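You operate a simulated robot arm through the tools that you are given. There is no shell and no other tool.

Carry out the task below with a simulated robot arm. There is one attempt and no reset: what you move stays moved.

JOB
Finish the test on the rig: pressure off, sort the cap by its result, plug the port.
Fine: release open before the collar is freed; a drop over 0.3 bar goes to the MEND tray, else READY; tighten the collar on the steel plug.

Only the result counts: the job must be done as asked and must still hold three seconds after the hand-in. Knocking over, shifting, dropping, spilling or breaking anything else fails it. A push-on lid holds only when it is set on centred and level and pressed home; a screw cap is set on level and turned clockwise until tight.

ROBOT AND FRAMES
A 6-joint arm with a three-finger gripper, fixed in place. Base frame: the origin is on the floor under the middle of its stand, x ahead of it, y to its left, z up. Readings come in m, degrees, newtons and seconds.
It reaches about 1.213 m from its shoulder. Its first joint turns from -166.0 to 166.0 degrees. Payload 4.89 kg.
Tool frame: the origin (TCP) lies between the finger pads and is the grasp point; the fingertips stand 0.03 m ahead of it; z points along the fingers, y is the line along which they close. The gripper opens to 0.164 m; its body begins 0.125 m behind the TCP.
Orientation is that of the tool frame in the base frame, as [roll, pitch, yaw] about the fixed x, y, z axes, in that order (R = Rz(yaw) Ry(pitch) Rx(roll)). With the fingers straight down and closing along the base's y, the tool's x points along the base's -x, its y along +y and its z along -z.

CONTROLS
- The arm moves only by the tool play_rows. Its argument "commands" is a list that holds one entry, the list of rows, each a list of 7 numbers: the shift along the base's x, y, z in m, then the turn, a rotation vector about the base's x, y, z in degrees, then the opening, from 0 (shut) to 1 (fully open). In form: [[[tx, ty, tz, ax, ay, az, hand], ...]]. A call has 1 to 20 rows; each row is the pose to reach, as a shift and turn from the pose commanded when the call began. Rows are played at 5 a second. More than 0.05 m and 8.6 degrees between two rows, or a gripper value outside its range, and nothing of the call is played. A pose out of reach is approached as far as the arm can. The call stops where the force on the tool passes 40 N (or 10 N more than at its start, if that is more) or the arm is blocked; 0.2 s more then pass. The fingers move at their own pace (about 0.108 m/s each) and stop on an object; they squeeze with about 40 N. The grip force told is the motor's: it shows also when the fingers shut on nothing. Time passes only in rows, and 0.2 s behind the last, so rows that repeat a pose let the fingers close. The reply holds the time, the measured pose of the TCP, the force on the tool along the base axes, the opening and the grip force, in the units named above and with some noise, with the torque about the TCP (base axes, N m) and any sound that the robot's microphone picked up.
- Cameras (640 x 400 px; columns grow to the right, rows downward): "scene" is fixed at [0.4046, -0.4939, 1.3948]; the picture's right is [0.98, -0.21, 0.00], its down [-0.14, -0.63, -0.76] and it looks along [0.16, 0.74, -0.65] (base axes); focal length 301 px, centre (320, 200). "wrist" rides on the gripper at [0.076, -0.002, -0.152] in the tool frame; the picture's right is [0.02, 1.00, 0.00], its down [-0.88, 0.02, -0.47] and it looks along [-0.47, 0.01, 0.88] (tool axes); focal length 247 px, centre (320, 200). There is no depth. A picture from a camera that has moved, and an enlarged one, comes with that camera's place and axes in the base frame and with its lens. The place of the scene camera against the robot may be out by one fixed shift of up to 0.012 m in any direction.
- snapshot(camera): a new picture of that camera. No time passes.
- raise_lower(by): moves the trunk up (or, below 0, down) by that many m; the arm rides with it, the base frame stays. It gives what a move gives, with no picture.
- zoom(camera, box): a new picture of the part [left, top, right, bottom] of that camera's present view, enlarged. No time passes.
- close_job(): hands the job in; it is judged then, once.

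Nothing tells you positions but the pictures and the camera data. Unless the task says otherwise, let go and move clear before handing in.

The tools are called after ">>>" as a command line: name --argument value ..., lists and objects as JSON in quotes. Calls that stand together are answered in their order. play_rows: Moves the arm, as the interface text tells. Its arguments: {"type":"object","properties":{"commands":{"type":"array"}},"required":["commands"]} The other tools are called the same way: raise_lower (by) moves the trunk up or down; snapshot (camera) takes a picture; zoom (camera, box) takes an enlarged picture of a part of a camera's view; close_job () hands the job in.

At the start:

```text
time_s: 0.0
position: [0.6075, 0.1734, 1.1521]
tcp_rot: [-180.0, 0.0, -179.9]
contact_force: [0.8, -0.4, -0.4]
wrist_torque: [-0.02, 0.04, 0.03]
opening: 0.164
gripper_force: 0.1
trunk travel left (down, up): [-0.075, 0.315]
```

scene: 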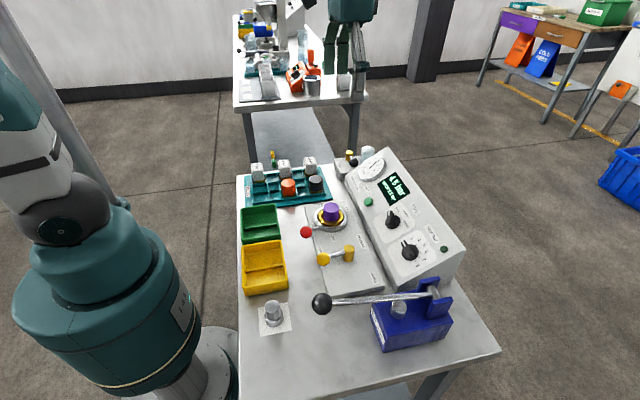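
wrist: 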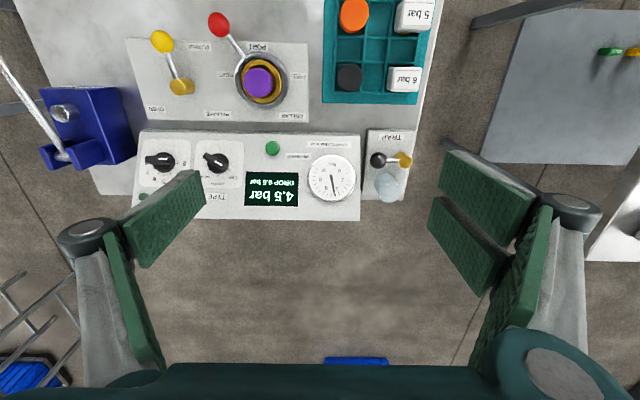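

I see a test rig with a collar port holding a purple cap, a yellow lever (release), a red lever (collar), trays, a display and a steel plug on a pad. I'll zoom in to read the labels first.

>>> zoom --camera "scene" --box '[230, 140, 390, 240]'

>>> zoom --camera "scene" --box '[230, 220, 390, 340]'

>>> zoom --camera "scene" --box '[330, 140, 470, 280]'

>>> zoom --camera "wrist" --box '[110, 0, 320, 130]'

>>> zoom --camera "wrist" --box '[130, 120, 430, 230]'

```text
4.00 times, centred on (310, 190) of scene
camera zoom: at [0.4046, -0.4939, 1.3948], right [0.98, -0.21, 0.0], down [-0.14, -0.63, -0.76], along [0.16, 0.74, -0.65], focal length 1204 px, centre (360, 240)
```

zoom: 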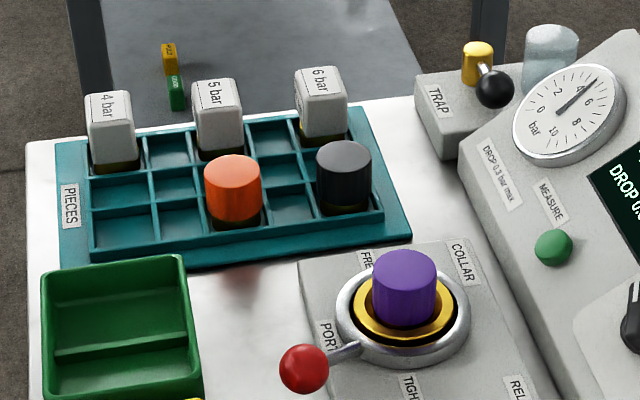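

```text
3.33 times, centred on (310, 280) of scene
camera zoom: at [0.4046, -0.4939, 1.3948], right [0.98, -0.21, 0.0], down [-0.14, -0.63, -0.76], along [0.16, 0.74, -0.65], focal length 1004 px, centre (353, -67)
```

zoom: 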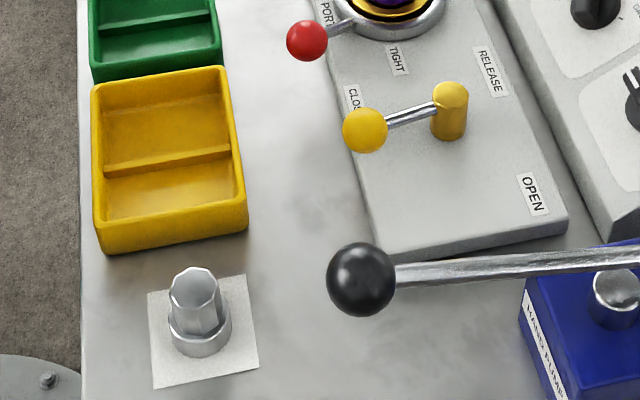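

```text
2.86 times, centred on (400, 210) of scene
camera zoom: at [0.4046, -0.4939, 1.3948], right [0.98, -0.21, 0.0], down [-0.14, -0.63, -0.76], along [0.16, 0.74, -0.65], focal length 860 px, centre (91, 171)
```

zoom: 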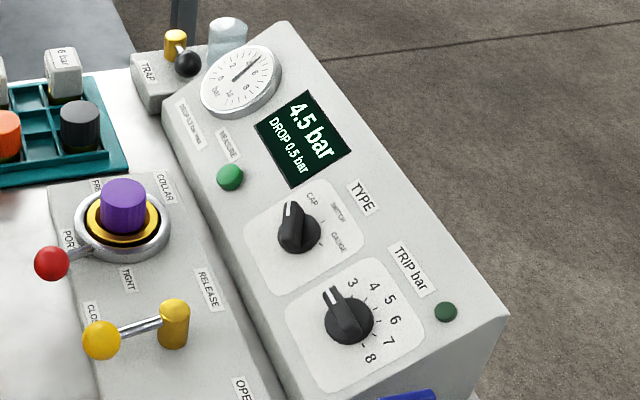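

```text
3.05 times, centred on (215, 65) of wrist
camera zoom: at [0.5302, 0.1699, 1.3035], right [-0.02, 1.0, 0.0], down [0.88, 0.02, 0.47], along [0.47, 0.01, -0.88], focal length 753 px, centre (640, 611)
```

zoom: 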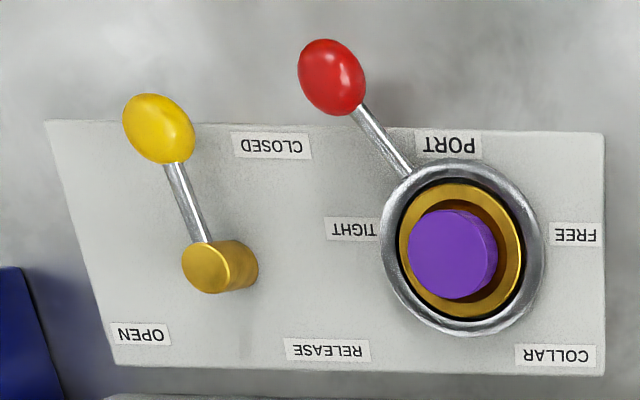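

```text
2.13 times, centred on (280, 175) of wrist
camera zoom: at [0.5302, 0.1699, 1.3035], right [-0.02, 1.0, 0.0], down [0.88, 0.02, 0.47], along [0.47, 0.01, -0.88], focal length 527 px, centre (405, 253)
```

zoom: 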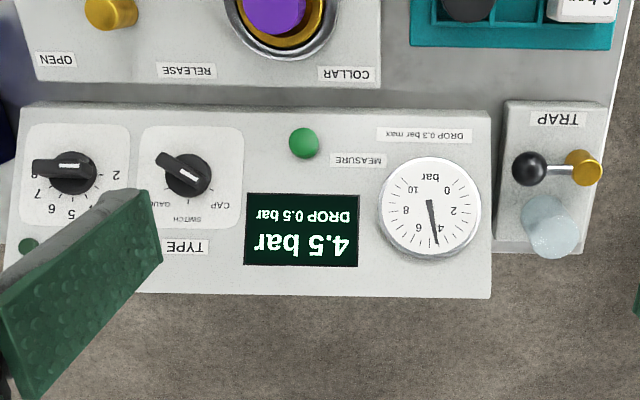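

The display shows 4.5 bar and DROP 0.5 bar. I still have to find out which tray is MEND, so I'll zoom on the trays and the small tags behind the rack.

>>> zoom --camera "scene" --box '[262, 145, 286, 170]'

>>> zoom --camera "scene" --box '[235, 200, 295, 300]'

>>> zoom --camera "scene" --box '[380, 165, 420, 205]'

>>> zoom --camera "scene" --box '[290, 190, 390, 295]'

>>> zoom --camera "scene" --box '[370, 185, 450, 275]'

>>> zoom --camera "wrist" --box '[130, 130, 250, 220]'

```text
16.00 times, centred on (274, 158) of scene
camera zoom: at [0.4046, -0.4939, 1.3948], right [0.98, -0.21, 0.0], down [-0.14, -0.63, -0.76], along [0.16, 0.74, -0.65], focal length 4818 px, centre (1056, 880)
```

zoom: 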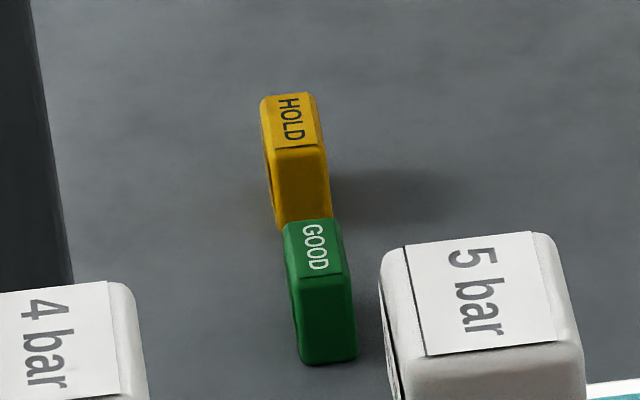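

```text
4.00 times, centred on (265, 250) of scene
camera zoom: at [0.4046, -0.4939, 1.3948], right [0.98, -0.21, 0.0], down [-0.14, -0.63, -0.76], along [0.16, 0.74, -0.65], focal length 1204 px, centre (540, 0)
```

zoom: 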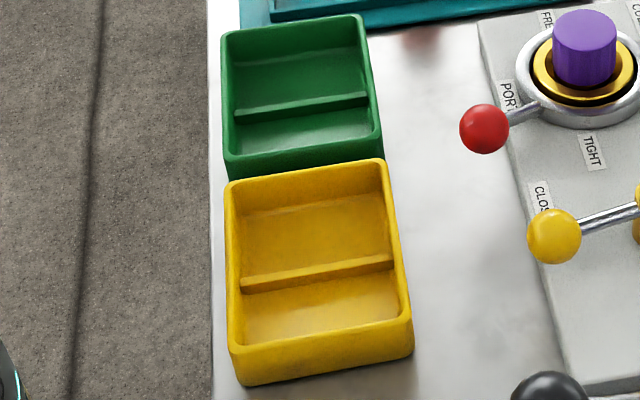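

```text
10.00 times, centred on (400, 185) of scene
camera zoom: at [0.4046, -0.4939, 1.3948], right [0.98, -0.21, 0.0], down [-0.14, -0.63, -0.76], along [0.16, 0.74, -0.65], focal length 3011 px, centre (-480, 350)
```

zoom: 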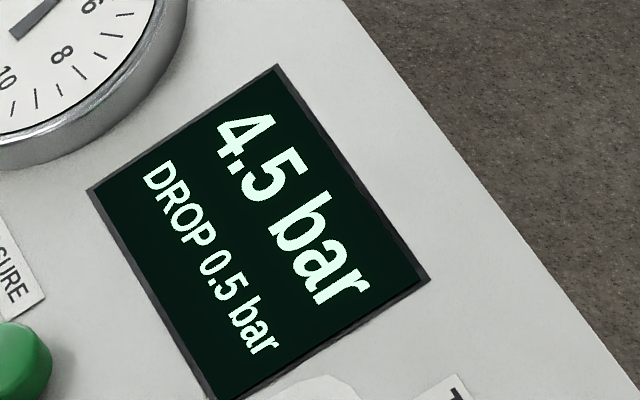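

```text
3.81 times, centred on (340, 242) of scene
camera zoom: at [0.4046, -0.4939, 1.3948], right [0.98, -0.21, 0.0], down [-0.14, -0.63, -0.76], along [0.16, 0.74, -0.65], focal length 1147 px, centre (244, 38)
```

zoom: 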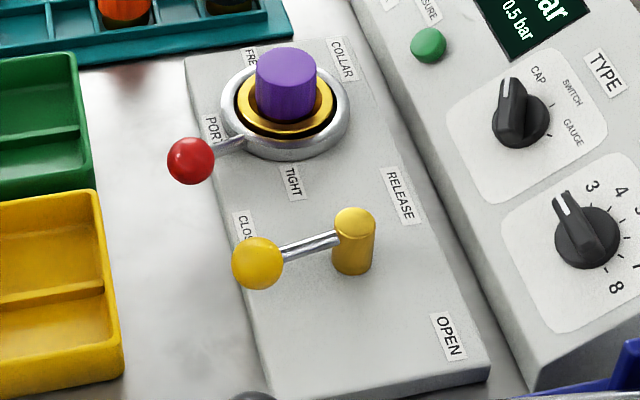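

```text
4.44 times, centred on (410, 230) of scene
camera zoom: at [0.4046, -0.4939, 1.3948], right [0.98, -0.21, 0.0], down [-0.14, -0.63, -0.76], along [0.16, 0.74, -0.65], focal length 1338 px, centre (-80, 67)
```

zoom: 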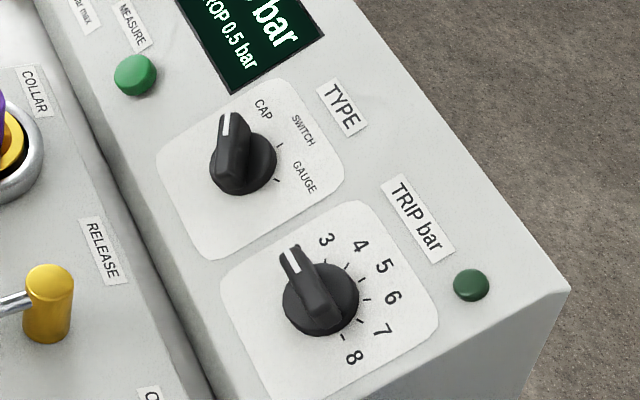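

```text
4.44 times, centred on (190, 175) of wrist
camera zoom: at [0.5302, 0.1699, 1.3035], right [-0.02, 1.0, 0.0], down [0.88, 0.02, 0.47], along [0.47, 0.01, -0.88], focal length 1098 px, centre (898, 311)
```

zoom: 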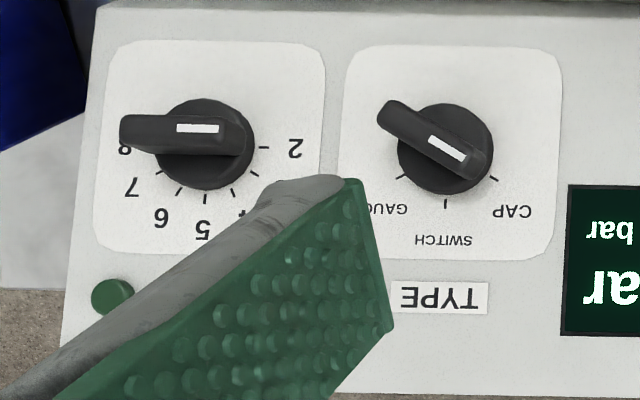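

The trays show no label from this side, and the tags behind read HOLD and GOOD, not MEND or READY. I'll check the far table's labels and then look at the trays with the wrist camera.

>>> zoom --camera "scene" --box '[470, 0, 640, 110]'

>>> zoom --camera "scene" --box '[225, 0, 375, 110]'

>>> zoom --camera "wrist" --box '[320, 0, 640, 200]'

```text
3.64 times, centred on (555, 55) of scene
camera zoom: at [0.4046, -0.4939, 1.3948], right [0.98, -0.21, 0.0], down [-0.14, -0.63, -0.76], along [0.16, 0.74, -0.65], focal length 1095 px, centre (-534, 727)
```

zoom: 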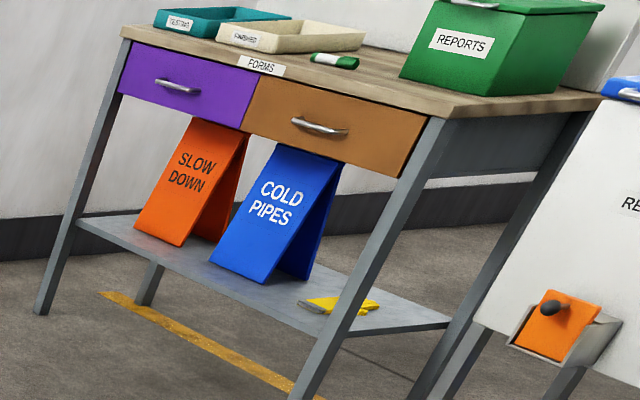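

```text
3.64 times, centred on (300, 55) of scene
camera zoom: at [0.4046, -0.4939, 1.3948], right [0.98, -0.21, 0.0], down [-0.14, -0.63, -0.76], along [0.16, 0.74, -0.65], focal length 1095 px, centre (393, 727)
```

zoom: 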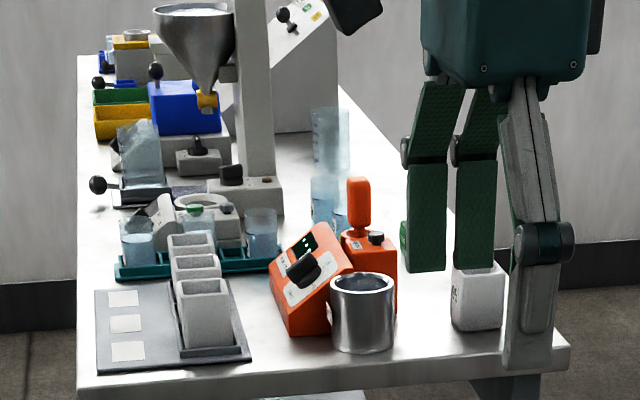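

```text
2.00 times, centred on (480, 100) of wrist
camera zoom: at [0.5302, 0.1699, 1.3035], right [-0.02, 1.0, 0.0], down [0.88, 0.02, 0.47], along [0.47, 0.01, -0.88], focal length 494 px, centre (0, 400)
```

zoom: 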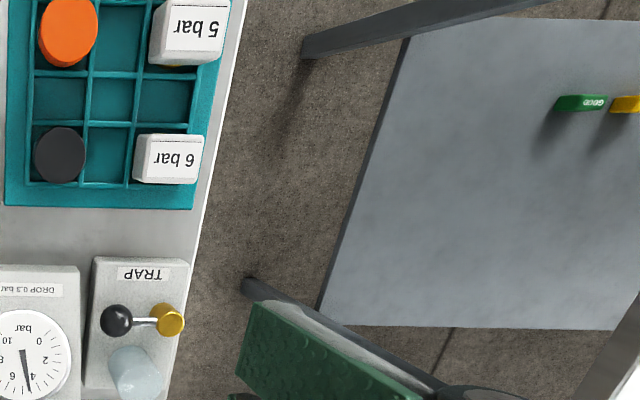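

Trays sit near (0.37, 0.11) for green and (0.37, -0.03) for yellow. I'll move the hand back over them, staying high, to look for labels.

>>> play_rows --commands '[[[-0.04, -0.02, 0, 0, 0, 0, 1], [-0.08, -0.04, 0, 0, 0, 0, 1], [-0.12, -0.06, 0, 0, 0, 0, 1], [-0.16, -0.08, 0, 0, 0, 0, 1], [-0.2, -0.1, 0, 0, 0, 0, 1], [-0.24, -0.12, 0, 0, 0, 0, 1], [-0.28, -0.13, 0, 0, 0, 0, 1]]]'

>>> snapshot --camera "wrist"

```text
time_s: 1.6
position: [0.3284, 0.0409, 1.1509]
tcp_rot: [180.0, -0.1, -180.0]
contact_force: [2.3, -0.4, -0.6]
wrist_torque: [-0.07, 0.45, 0.0]
opening: 0.1641
gripper_force: 0.0
trunk travel left (down, up): [-0.075, 0.315]
```

```text
taken
camera wrist: at [0.2517, 0.0396, 1.3027], right [-0.02, 1.0, 0.0], down [0.88, 0.02, 0.47], along [0.47, 0.01, -0.88], focal length 247 px, centre (320, 200)
```

wrist: 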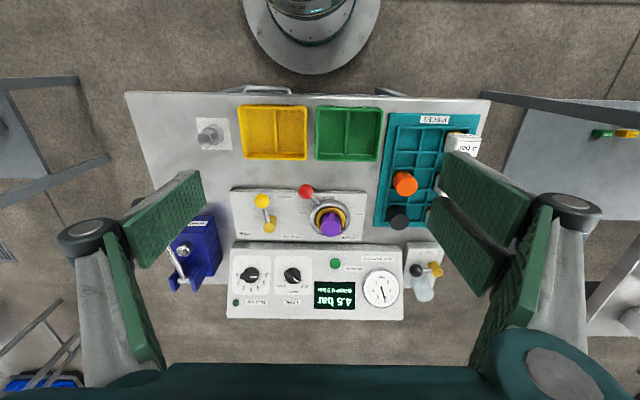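

>>> zoom --camera "wrist" --box '[180, 85, 400, 170]'

>>> zoom --camera "wrist" --box '[220, 170, 380, 270]'

>>> zoom --camera "wrist" --box '[220, 240, 440, 330]'

>>> snapshot --camera "scene"

```text
2.91 times, centred on (290, 128) of wrist
camera zoom: at [0.2517, 0.0396, 1.3027], right [-0.02, 1.0, 0.0], down [0.88, 0.02, 0.47], along [0.47, 0.01, -0.88], focal length 718 px, centre (407, 411)
```

zoom: 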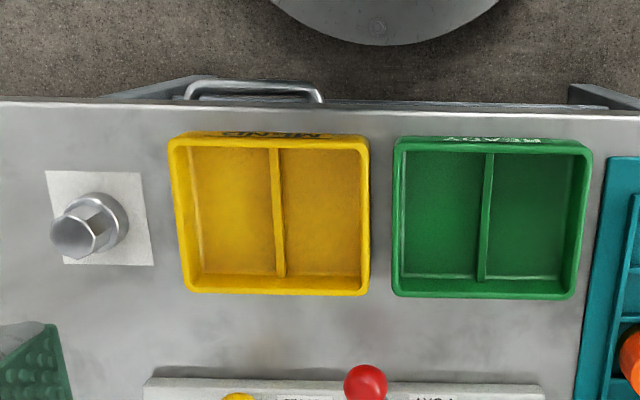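

```text
4.00 times, centred on (300, 220) of wrist
camera zoom: at [0.2517, 0.0396, 1.3027], right [-0.02, 1.0, 0.0], down [0.88, 0.02, 0.47], along [0.47, 0.01, -0.88], focal length 988 px, centre (400, 120)
```

zoom: 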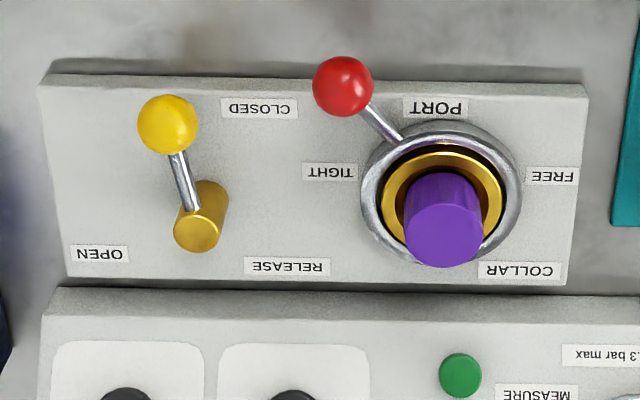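

```text
2.91 times, centred on (330, 285) of wrist
camera zoom: at [0.2517, 0.0396, 1.3027], right [-0.02, 1.0, 0.0], down [0.88, 0.02, 0.47], along [0.47, 0.01, -0.88], focal length 718 px, centre (291, -47)
```

zoom: 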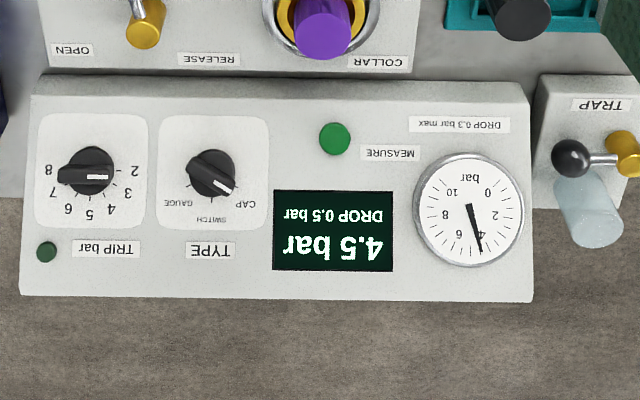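

```text
taken
```

scene: 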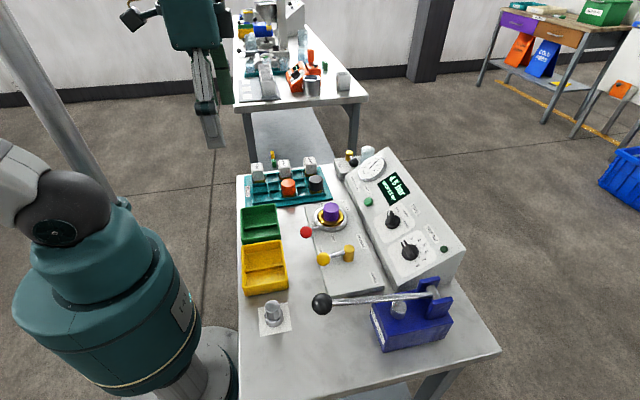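

The faces on the robot's side appear to read MEND on yellow and READY on green. I'll enlarge them to be sure.

>>> zoom --camera "wrist" --box '[235, 95, 315, 145]'

>>> zoom --camera "wrist" --box '[310, 95, 390, 145]'

>>> zoom --camera "scene" --box '[250, 285, 300, 340]'

>>> zoom --camera "scene" --box '[300, 190, 360, 235]'

```text
8.00 times, centred on (275, 120) of wrist
camera zoom: at [0.2517, 0.0396, 1.3027], right [-0.02, 1.0, 0.0], down [0.88, 0.02, 0.47], along [0.47, 0.01, -0.88], focal length 1976 px, centre (680, 840)
```

zoom: 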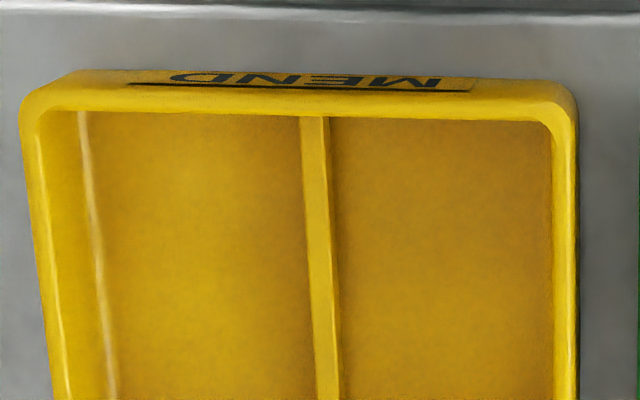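

```text
8.00 times, centred on (350, 120) of wrist
camera zoom: at [0.2517, 0.0396, 1.3027], right [-0.02, 1.0, 0.0], down [0.88, 0.02, 0.47], along [0.47, 0.01, -0.88], focal length 1976 px, centre (80, 840)
```

zoom: 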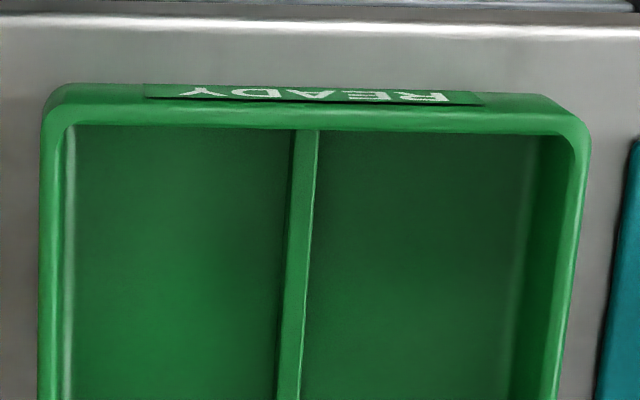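

```text
7.27 times, centred on (275, 312) of scene
camera zoom: at [0.4046, -0.4939, 1.3948], right [0.98, -0.21, 0.0], down [-0.14, -0.63, -0.76], along [0.16, 0.74, -0.65], focal length 2190 px, centre (647, -618)
```

zoom: 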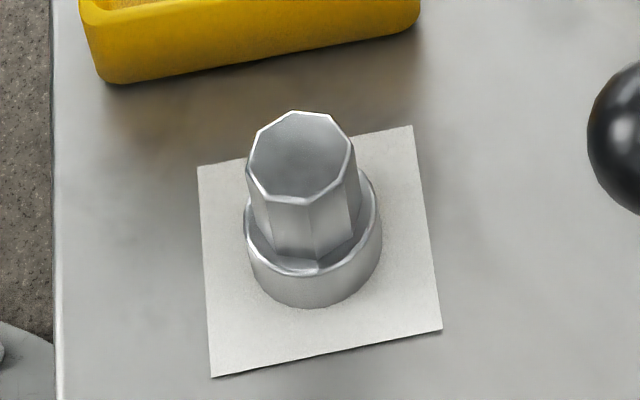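

```text
8.89 times, centred on (330, 212) of scene
camera zoom: at [0.4046, -0.4939, 1.3948], right [0.98, -0.21, 0.0], down [-0.14, -0.63, -0.76], along [0.16, 0.74, -0.65], focal length 2676 px, centre (231, 89)
```

zoom: 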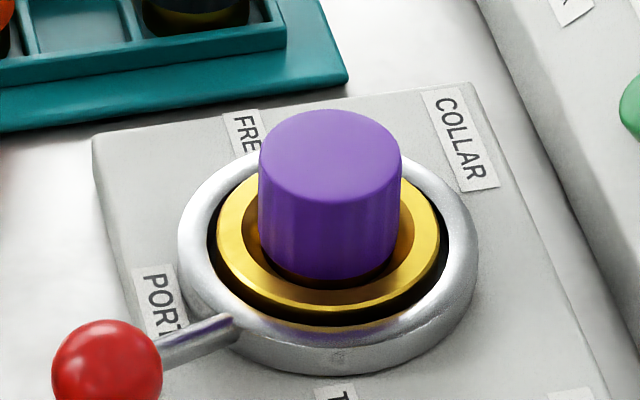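

MEND is the yellow tray and READY the green one. The drop is 0.5 bar, over 0.3, so the cap goes to MEND. I place the yellow release knob at about (0.498, -0.077, 0.849) and its post at about (0.5625, -0.066). Next I go above the knob, aligned with the lever.

>>> play_rows --commands '[[[0.021, -0.015, -0.02, 0, 0, 1.25, 0.5], [0.0425, -0.03, -0.04, 0, 0, 2.5, 0.5], [0.064, -0.045, -0.06, 0, 0, 3.75, 0.5], [0.085, -0.06, -0.08, 0, 0, 5, 0.5], [0.106, -0.075, -0.1, 0, 0, 6.25, 0.5], [0.1275, -0.09, -0.12, 0, 0, 7.5, 0.5], [0.149, -0.105, -0.14, 0, 0, 8.75, 0.5], [0.17, -0.1195, -0.16, 0, 0, 10, 0.5]]]'

>>> snapshot --camera "wrist"

>>> snapshot --camera "scene"

```text
time_s: 3.4
position: [0.4971, -0.077, 0.9911]
tcp_rot: [-180.0, 0.0, -170.0]
contact_force: [-0.9, 0.2, 2.0]
wrist_torque: [-0.09, -0.36, 0.0]
opening: 0.082
gripper_force: 0.0
trunk travel left (down, up): [-0.075, 0.315]
```

```text
taken
camera wrist: at [0.4211, -0.0917, 1.1431], right [-0.19, 0.98, 0.0], down [0.86, 0.17, 0.47], along [0.46, 0.09, -0.88], focal length 247 px, centre (320, 200)
```

wrist: 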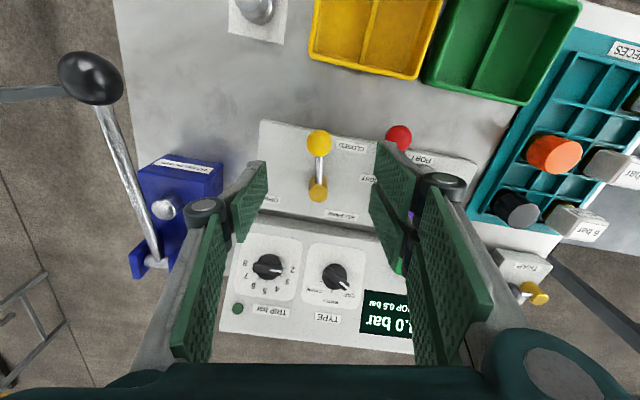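

```text
taken
```

scene: 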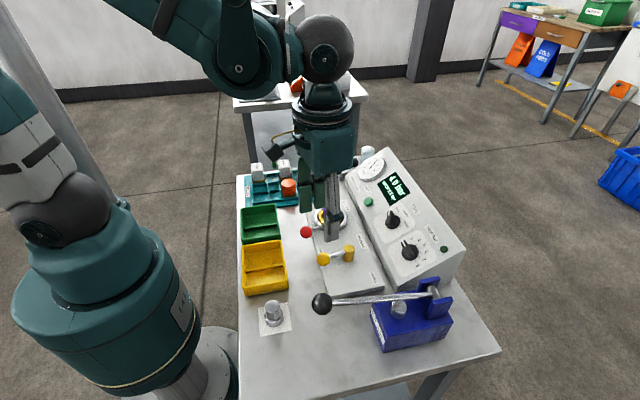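

The display seems to have changed, so I'll check it before moving on.

>>> zoom --camera "scene" --box '[380, 165, 420, 205]'

>>> zoom --camera "wrist" --box '[240, 110, 400, 210]'

>>> zoom --camera "scene" --box '[350, 145, 400, 180]'

```text
10.00 times, centred on (400, 185) of scene
camera zoom: at [0.4046, -0.4939, 1.3948], right [0.98, -0.21, 0.0], down [-0.14, -0.63, -0.76], along [0.16, 0.74, -0.65], focal length 3011 px, centre (-480, 350)
```

zoom: 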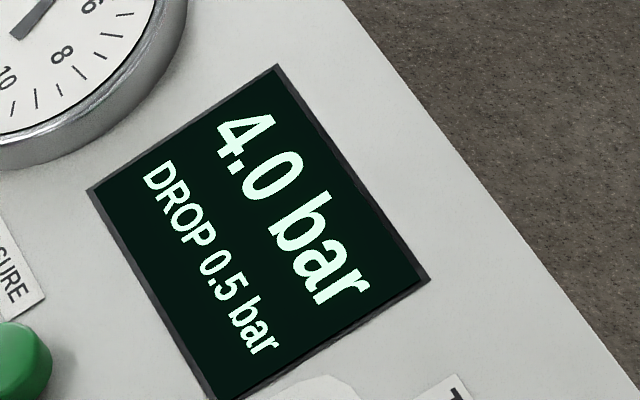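

```text
4.00 times, centred on (320, 160) of wrist
camera zoom: at [0.4211, -0.0917, 1.1431], right [-0.19, 0.98, 0.0], down [0.86, 0.17, 0.47], along [0.46, 0.09, -0.88], focal length 988 px, centre (320, 360)
```

zoom: 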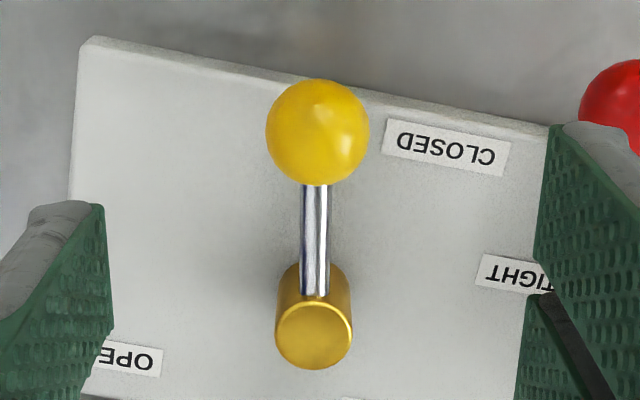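

```text
11.43 times, centred on (375, 162) of scene
camera zoom: at [0.4046, -0.4939, 1.3948], right [0.98, -0.21, 0.0], down [-0.14, -0.63, -0.76], along [0.16, 0.74, -0.65], focal length 3441 px, centre (-309, 629)
```

zoom: 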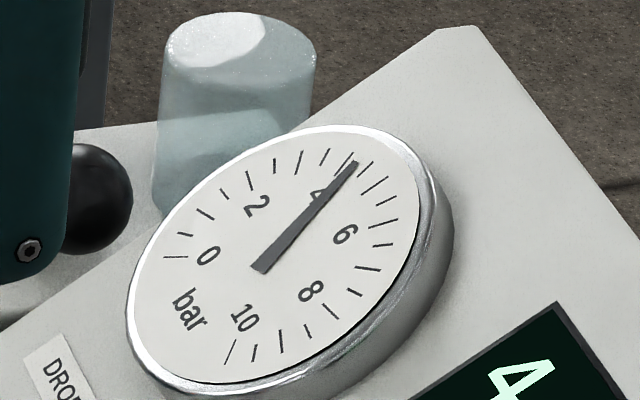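

The pressure is leaking away (4.0 bar now) while the stored DROP stays at 0.5 bar. The lever is aligned with the hand, so I descend onto the knob and grip it.

>>> play_rows --commands '[[[0.001, 0, -0.035, 0, 0, 0, 0.5], [0.001, 0, -0.07, 0, 0, 0, 0.5], [0.001, 0, -0.105, 0, 0, 0, 0.5], [0.001, 0, -0.125, 0, 0, 0, 0.5], [0.001, 0, -0.134, 0, 0, 0, 0.5]]]'

>>> snapshot --camera "wrist"

>>> snapshot --camera "scene"

```text
time_s: 4.6
position: [0.4972, -0.0773, 0.8563]
tcp_rot: [-180.0, 0.0, -170.1]
contact_force: [-0.4, 0.6, 0.3]
wrist_torque: [0.02, -0.02, 0.03]
opening: 0.0819
gripper_force: 0.0
trunk travel left (down, up): [-0.075, 0.315]
```

```text
taken
camera wrist: at [0.423, -0.0922, 1.0083], right [-0.19, 0.98, 0.0], down [0.86, 0.17, 0.47], along [0.46, 0.09, -0.88], focal length 247 px, centre (320, 200)
```

wrist: 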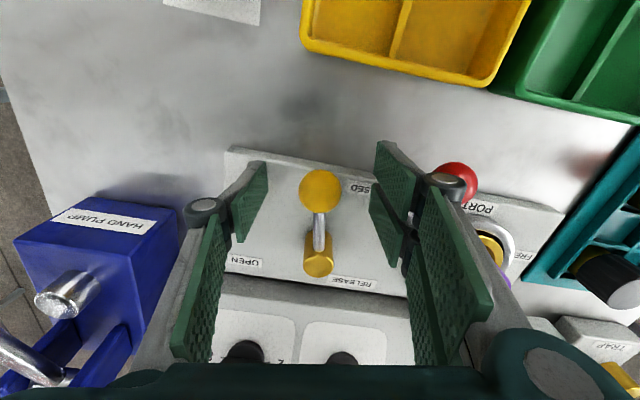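

```text
taken
```

scene: 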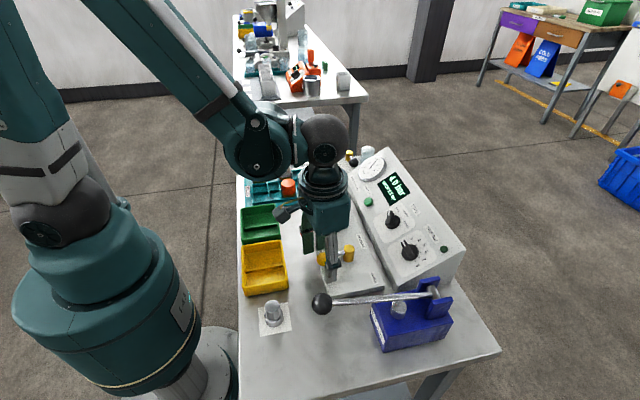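

The knob is centred between the fingers. I close on it now.

>>> play_rows --commands '[[[0.001, 0, 0, 0, 0, 0, 0.1], [0.001, 0, 0, 0, 0, 0, 0.1], [0.001, 0, 0, 0, 0, 0, 0.1], [0.001, 0, 0, 0, 0, 0, 0.1]]]'

>>> snapshot --camera "wrist"

```text
time_s: 5.6
position: [0.4989, -0.0779, 0.8572]
tcp_rot: [179.9, 0.0, -170.0]
contact_force: [-3.0, -1.6, -6.9]
wrist_torque: [-0.03, 0.09, -0.04]
opening: 0.0303
gripper_force: 44.9
trunk travel left (down, up): [-0.075, 0.315]
```

```text
taken
camera wrist: at [0.4237, -0.0928, 1.0088], right [-0.19, 0.98, 0.0], down [0.86, 0.17, 0.47], along [0.46, 0.09, -0.88], focal length 247 px, centre (320, 200)
```

wrist: 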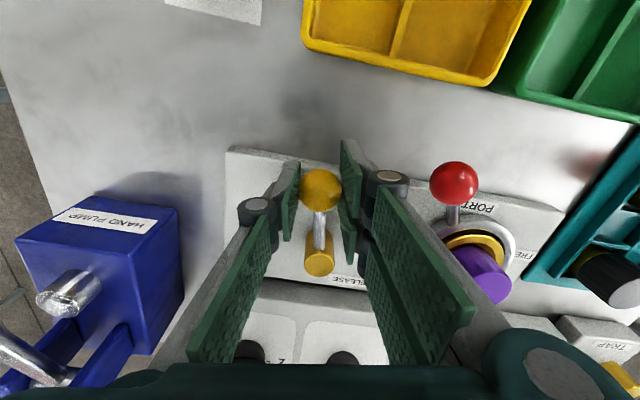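

The knob is held (30 mm). I now swing it anticlockwise toward OPEN, the first part as a test.

>>> play_rows --commands '[[[0.0008, -0.0045, 0, 0, 0, 4, 0.1], [0.0022, -0.0089, 0, 0, 0, 8, 0.1], [0.0037, -0.0132, 0, 0, 0, 12, 0.1], [0.0056, -0.0174, 0, 0, 0, 16, 0.1], [0.0078, -0.0214, 0, 0, 0, 20, 0.1], [0.0102, -0.0252, 0, 0, 0, 24, 0.1]]]'

```text
time_s: 7.0
position: [0.5093, -0.1029, 0.857]
tcp_rot: [-180.0, 0.0, -145.9]
contact_force: [-11.5, -5.1, -32.1]
wrist_torque: [-0.1, 0.27, 0.09]
opening: 0.03
gripper_force: 45.1
trunk travel left (down, up): [-0.075, 0.315]
```

The downward pull has risen to about 32 N, so I check how the knob sits before going further.

>>> snapshot --camera "wrist"

>>> zoom --camera "scene" --box '[280, 190, 440, 300]'

```text
taken
camera wrist: at [0.4471, -0.1474, 1.0093], right [-0.58, 0.82, 0.0], down [0.72, 0.51, 0.47], along [0.39, 0.27, -0.88], focal length 247 px, centre (320, 200)
```

wrist: 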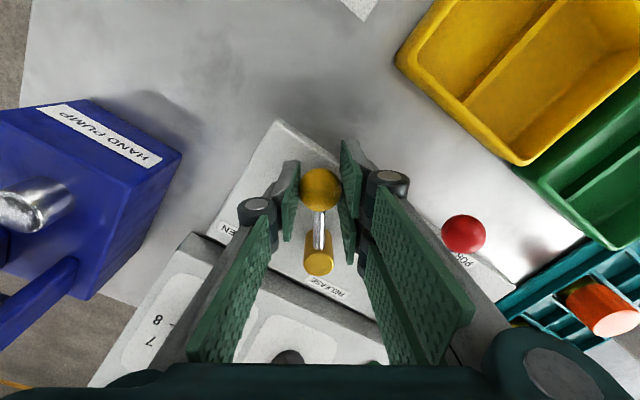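

```text
3.64 times, centred on (360, 245) of scene
camera zoom: at [0.4046, -0.4939, 1.3948], right [0.98, -0.21, 0.0], down [-0.14, -0.63, -0.76], along [0.16, 0.74, -0.65], focal length 1095 px, centre (174, 36)
```

zoom: 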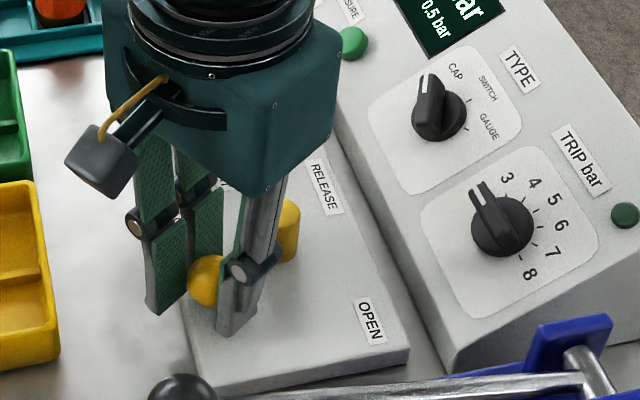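

The lever follows cleanly, and the vertical load looks like grip strain. I'll loosen the fingers slightly so they cage the knob, then keep pushing it round.

>>> play_rows --commands '[[[0, 0, 0, 0, 0, 0, 0.24], [0, 0, 0, 0, 0, 0, 0.24], [0, 0, 0, 0, 0, 0, 0.24]]]'

>>> zoom --camera "wrist" --box '[220, 110, 420, 290]'

```text
time_s: 7.8
position: [0.5094, -0.1029, 0.8574]
tcp_rot: [-180.0, 0.0, -146.0]
contact_force: [-0.3, 0.1, -0.7]
wrist_torque: [-0.02, -0.02, 0.01]
opening: 0.0394
gripper_force: 0.1
trunk travel left (down, up): [-0.075, 0.315]
```

```text
2.22 times, centred on (320, 200) of wrist
camera zoom: at [0.4471, -0.1472, 1.0098], right [-0.58, 0.82, 0.0], down [0.72, 0.51, 0.47], along [0.39, 0.27, -0.88], focal length 549 px, centre (320, 200)
```

zoom: 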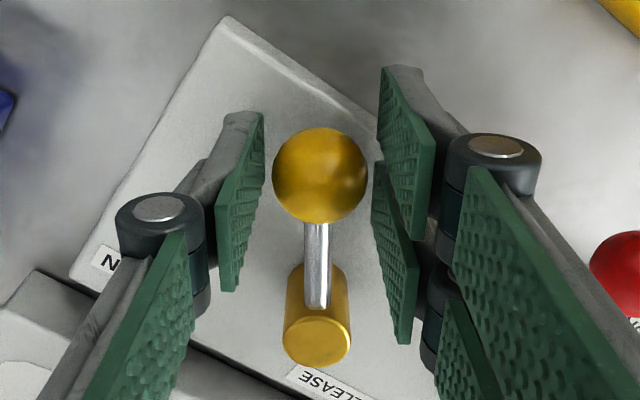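

The forces are nil now and the lever stayed put. I continue the arc with the fingers caging the knob.

>>> play_rows --commands '[[[0.0027, -0.0038, 0, 0, 0, 4, 0.24], [0.0056, -0.0073, 0, 0, 0, 8, 0.24], [0.0087, -0.0105, 0, 0, 0, 12, 0.24], [0.0122, -0.0137, 0, 0, 0, 16, 0.24], [0.0158, -0.0164, 0, 0, 0, 20, 0.24], [0.0195, -0.019, 0, 0, 0, 24, 0.24], [0.0235, -0.0213, 0, 0, 0, 28, 0.24], [0.0276, -0.0233, 0, 0, 0, 32, 0.24], [0.0318, -0.0251, 0, 0, 0, 36, 0.24], [0.0362, -0.0265, 0, 0, 0, 40, 0.24]]]'

>>> snapshot --camera "wrist"

>>> snapshot --camera "scene"

```text
time_s: 10.0
position: [0.5454, -0.1285, 0.857]
tcp_rot: [-180.0, 0.0, -106.0]
contact_force: [-1.0, 0.4, 1.0]
wrist_torque: [0.01, -0.03, -0.01]
opening: 0.0393
gripper_force: 0.1
trunk travel left (down, up): [-0.075, 0.315]
```

```text
taken
camera wrist: at [0.5258, -0.2036, 1.0094], right [-0.97, 0.25, 0.0], down [0.22, 0.85, 0.47], along [0.12, 0.46, -0.88], focal length 247 px, centre (320, 200)
```

wrist: 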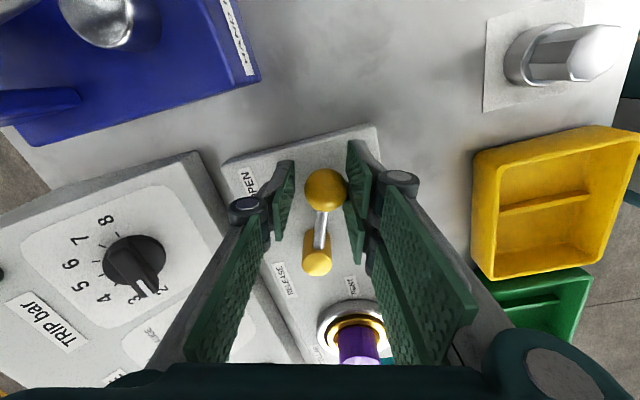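

```text
taken
```

scene: 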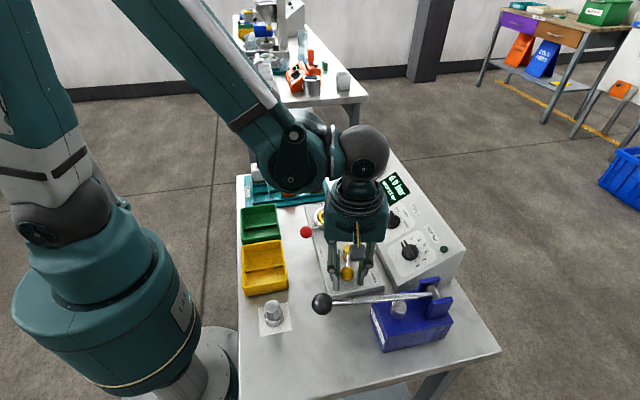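

It moves smoothly. I keep pushing toward the OPEN end and watch for the stop.

>>> play_rows --commands '[[[0.0044, -0.001, 0, 0, 0, 4, 0.24], [0.0089, -0.0018, 0, 0, 0, 8, 0.24], [0.0135, -0.0023, 0, 0, 0, 12, 0.24], [0.018, -0.0025, 0, 0, 0, 16, 0.24], [0.0226, -0.0023, 0, 0, 0, 20, 0.24], [0.0271, -0.0019, 0, 0, 0, 24, 0.24], [0.0317, -0.0011, 0, 0, 0, 28, 0.24], [0.036, 0.0001, 0, 0, 0, 32, 0.24]]]'

>>> snapshot --camera "wrist"

>>> zoom --camera "scene" --box '[300, 150, 440, 310]'

```text
time_s: 11.8
position: [0.5762, -0.1293, 0.8581]
tcp_rot: [179.7, 0.2, -74.5]
contact_force: [-28.3, -2.2, 3.1]
wrist_torque: [0.04, 0.45, -0.05]
opening: 0.0509
gripper_force: 14.5
trunk travel left (down, up): [-0.075, 0.315]
stopped in row 8: the force on the tool passed its limit at 42 N (the readings are from after the stop); the commanded pose is now the measured one
```

```text
taken
camera wrist: at [0.5992, -0.2031, 1.0095], right [-0.96, -0.29, 0.01], down [-0.25, 0.84, 0.47], along [-0.14, 0.45, -0.88], focal length 247 px, centre (320, 200)
```

wrist: 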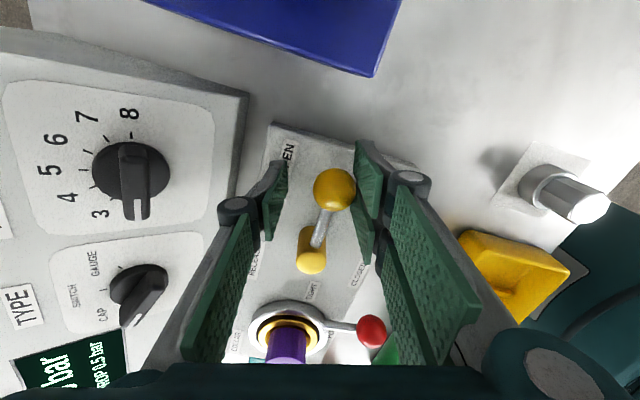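

```text
2.50 times, centred on (370, 230) of scene
camera zoom: at [0.4046, -0.4939, 1.3948], right [0.98, -0.21, 0.0], down [-0.14, -0.63, -0.76], along [0.16, 0.74, -0.65], focal length 753 px, centre (195, 125)
```

zoom: 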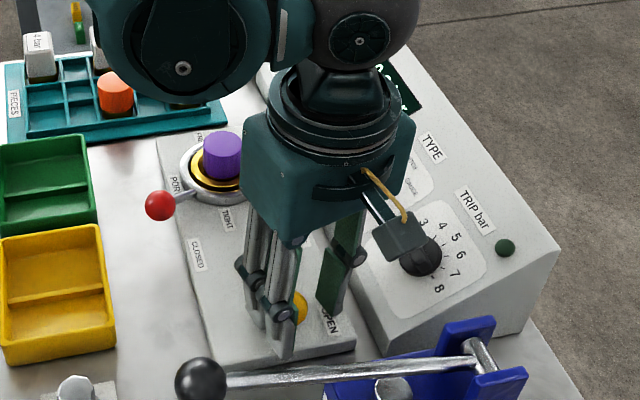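

The lever has hit its stop near OPEN. I'll check the display in the wrist view and relieve the push.

>>> zoom --camera "wrist" --box '[0, 310, 140, 400]'

>>> play_rows --commands '[[[-0.004, 0, 0, 0, 0, 0, 0.32], [-0.008, 0.001, 0, 0, 0, -4, 0.35], [-0.008, 0.001, 0, 0, 0, -8, 0.4], [-0.008, 0.001, 0, 0, 0, -8, 0.4]]]'

>>> snapshot --camera "wrist"

```text
4.44 times, centred on (70, 355) of wrist
camera zoom: at [0.5992, -0.2031, 1.0095], right [-0.96, -0.29, 0.01], down [-0.25, 0.84, 0.47], along [-0.14, 0.45, -0.88], focal length 1098 px, centre (1431, -489)
```

zoom: 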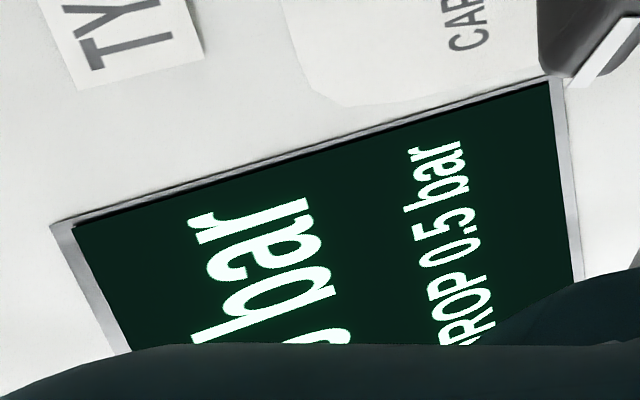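

```text
time_s: 12.8
position: [0.5712, -0.1289, 0.858]
tcp_rot: [179.8, 0.1, -82.5]
contact_force: [0.0, 0.2, 0.3]
wrist_torque: [0.03, -0.01, 0.02]
opening: 0.0656
gripper_force: 0.1
trunk travel left (down, up): [-0.075, 0.315]
```

```text
taken
camera wrist: at [0.5833, -0.2043, 1.0095], right [-0.99, -0.15, 0.0], down [-0.13, 0.87, 0.47], along [-0.07, 0.47, -0.88], focal length 247 px, centre (320, 200)
```

wrist: 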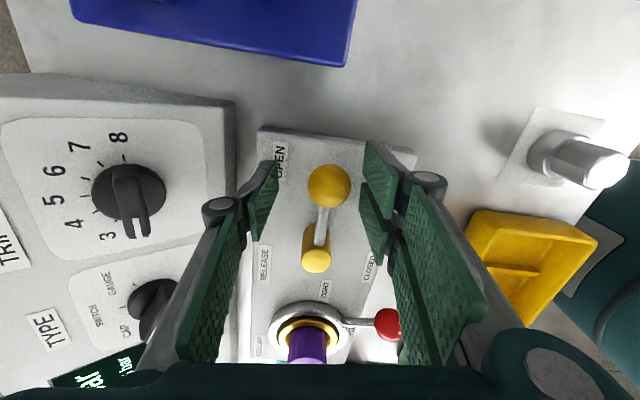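

The knob is now at about (0.567, -0.131), so the lever has swung about 84°. I'll lift clear and check that the pressure falls.

>>> play_rows --commands '[[[0, 0, 0.03, 0, 0, 0, 0.45], [0, 0, 0.07, 0, 0, 0, 0.45], [0, 0, 0.11, 0, 0, 0, 0.45], [-0.03, 0.02, 0.14, 0, 0, -8, 0.45], [-0.06, 0.04, 0.16, 0, 0, -16, 0.45]]]'

>>> snapshot --camera "scene"

>>> snapshot --camera "wrist"

```text
time_s: 14.0
position: [0.5117, -0.0888, 1.0163]
tcp_rot: [179.8, 0.1, -98.6]
contact_force: [2.5, -0.2, -0.8]
wrist_torque: [0.1, 0.39, 0.02]
opening: 0.0738
gripper_force: 0.1
trunk travel left (down, up): [-0.075, 0.315]
```

```text
taken
```

scene: 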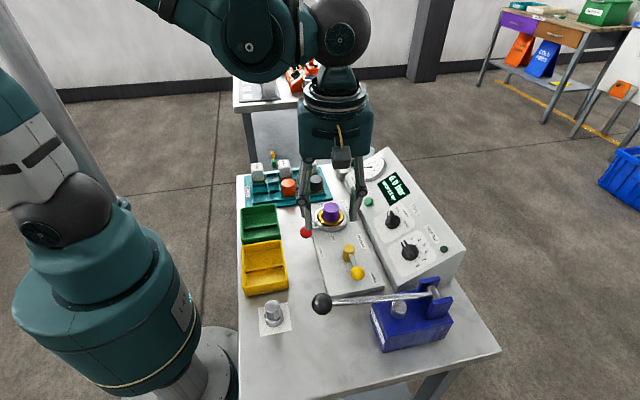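

```text
taken
camera wrist: at [0.5017, -0.1649, 1.167], right [-0.99, 0.13, 0.0], down [0.11, 0.87, 0.47], along [0.06, 0.47, -0.88], focal length 247 px, centre (320, 200)
```

wrist: 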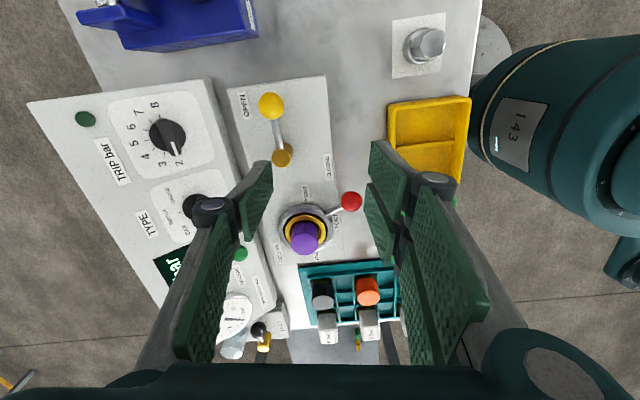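

>>> zoom --camera "scene" --box '[340, 145, 420, 210]'

>>> zoom --camera "scene" --box '[300, 190, 400, 300]'

>>> zoom --camera "wrist" --box '[215, 70, 345, 190]'

```text
6.15 times, centred on (380, 178) of scene
camera zoom: at [0.4046, -0.4939, 1.3948], right [0.98, -0.21, 0.0], down [-0.14, -0.63, -0.76], along [0.16, 0.74, -0.65], focal length 1853 px, centre (-49, 338)
```

zoom: 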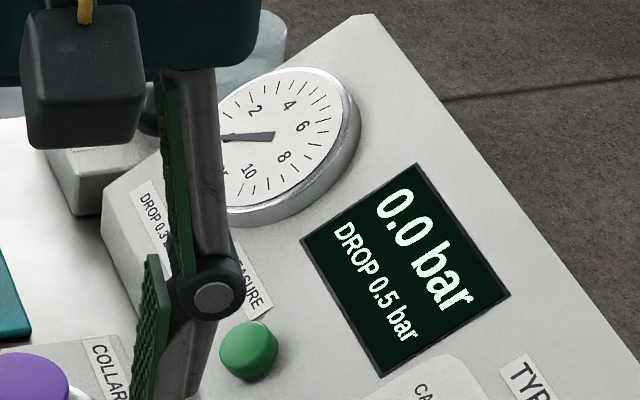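

```text
3.64 times, centred on (350, 245) of scene
camera zoom: at [0.4046, -0.4939, 1.3948], right [0.98, -0.21, 0.0], down [-0.14, -0.63, -0.76], along [0.16, 0.74, -0.65], focal length 1095 px, centre (211, 36)
```

zoom: 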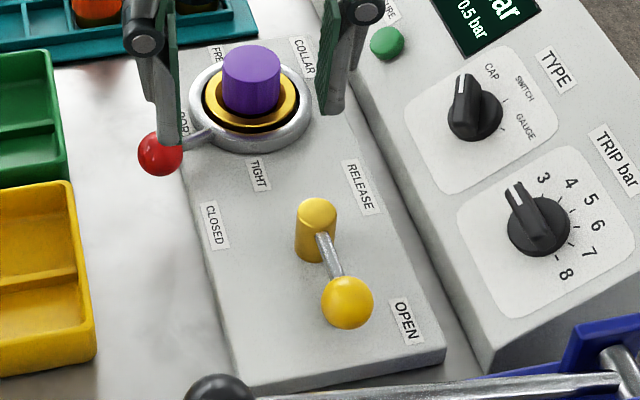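

```text
3.33 times, centred on (280, 130) of wrist
camera zoom: at [0.5017, -0.1649, 1.167], right [-0.99, 0.13, 0.0], down [0.11, 0.87, 0.47], along [0.06, 0.47, -0.88], focal length 823 px, centre (453, 433)
```

zoom: 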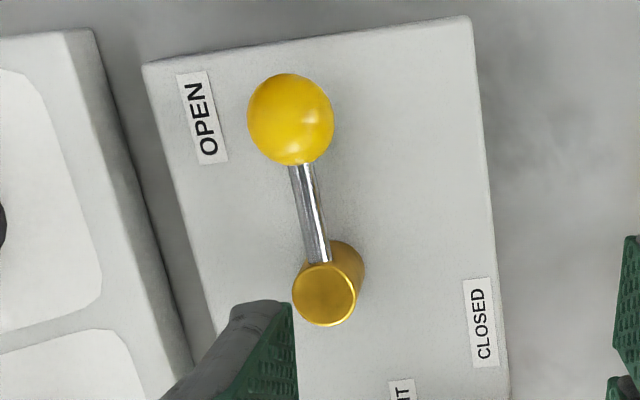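

Pressure reads 0.0 bar and the release lever is fully at OPEN. Next is the red collar lever: its knob is at about (0.475, 0.015, 0.848) and the collar centre at about (0.551, 0.069). I go above the knob.

>>> play_rows --commands '[[[-0.006, 0.017, 0, 0, 0, -7.7, 0.45], [-0.012, 0.035, 0, 0, 0, -15.4, 0.45], [-0.018, 0.052, 0, 0, 0, -23.1, 0.45], [-0.025, 0.069, -0.02, 0, 0, -30.8, 0.45], [-0.031, 0.087, -0.04, 0, 0, -38.5, 0.45], [-0.0371, 0.1038, -0.06, 0, 0, -46.1, 0.45]]]'

>>> snapshot --camera "wrist"

```text
time_s: 15.4
position: [0.4761, 0.0161, 0.9576]
tcp_rot: [179.8, 0.0, -144.7]
contact_force: [-0.6, -0.7, 1.3]
wrist_torque: [0.03, -0.05, 0.02]
opening: 0.0737
gripper_force: 0.0
trunk travel left (down, up): [-0.075, 0.315]
```

```text
taken
camera wrist: at [0.4143, -0.031, 1.1094], right [-0.59, 0.8, 0.0], down [0.71, 0.52, 0.47], along [0.38, 0.28, -0.88], focal length 247 px, centre (320, 200)
```

wrist: 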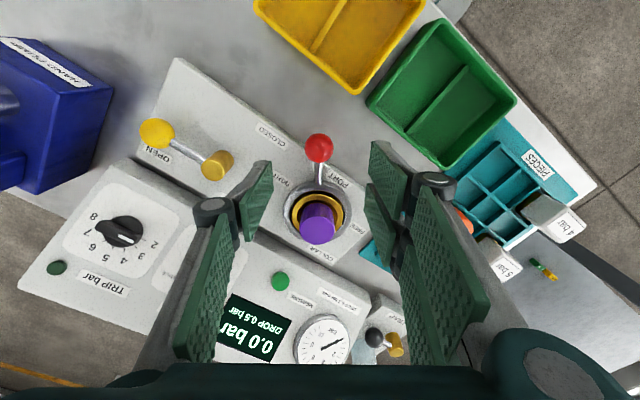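

The knob is centred. I descend over it and cage it with the fingers.

>>> play_rows --commands '[[[0, -0.001, -0.03, 0, 0, 0, 0.45], [0, -0.001, -0.06, 0, 0, 0, 0.45], [0, -0.001, -0.085, 0, 0, 0, 0.45], [0, -0.001, -0.1, 0, 0, 0, 0.45], [0, -0.001, -0.1, 0, 0, 0, 0.25], [0, -0.001, -0.1, 0, 0, 0, 0.25]]]'

>>> snapshot --camera "wrist"

```text
time_s: 16.8
position: [0.4735, 0.0138, 0.858]
tcp_rot: [179.8, 0.1, -144.6]
contact_force: [0.8, 0.2, 0.2]
wrist_torque: [-0.02, -0.01, 0.01]
opening: 0.0412
gripper_force: 0.0
trunk travel left (down, up): [-0.075, 0.315]
```

```text
taken
camera wrist: at [0.4117, -0.0326, 1.0101], right [-0.6, 0.8, 0.0], down [0.71, 0.52, 0.47], along [0.38, 0.29, -0.88], focal length 247 px, centre (320, 200)
```

wrist: 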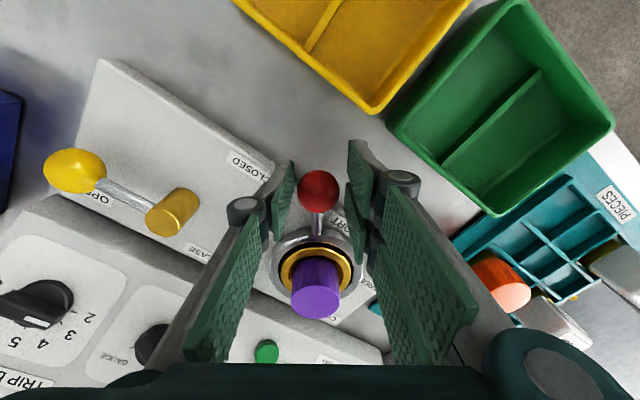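

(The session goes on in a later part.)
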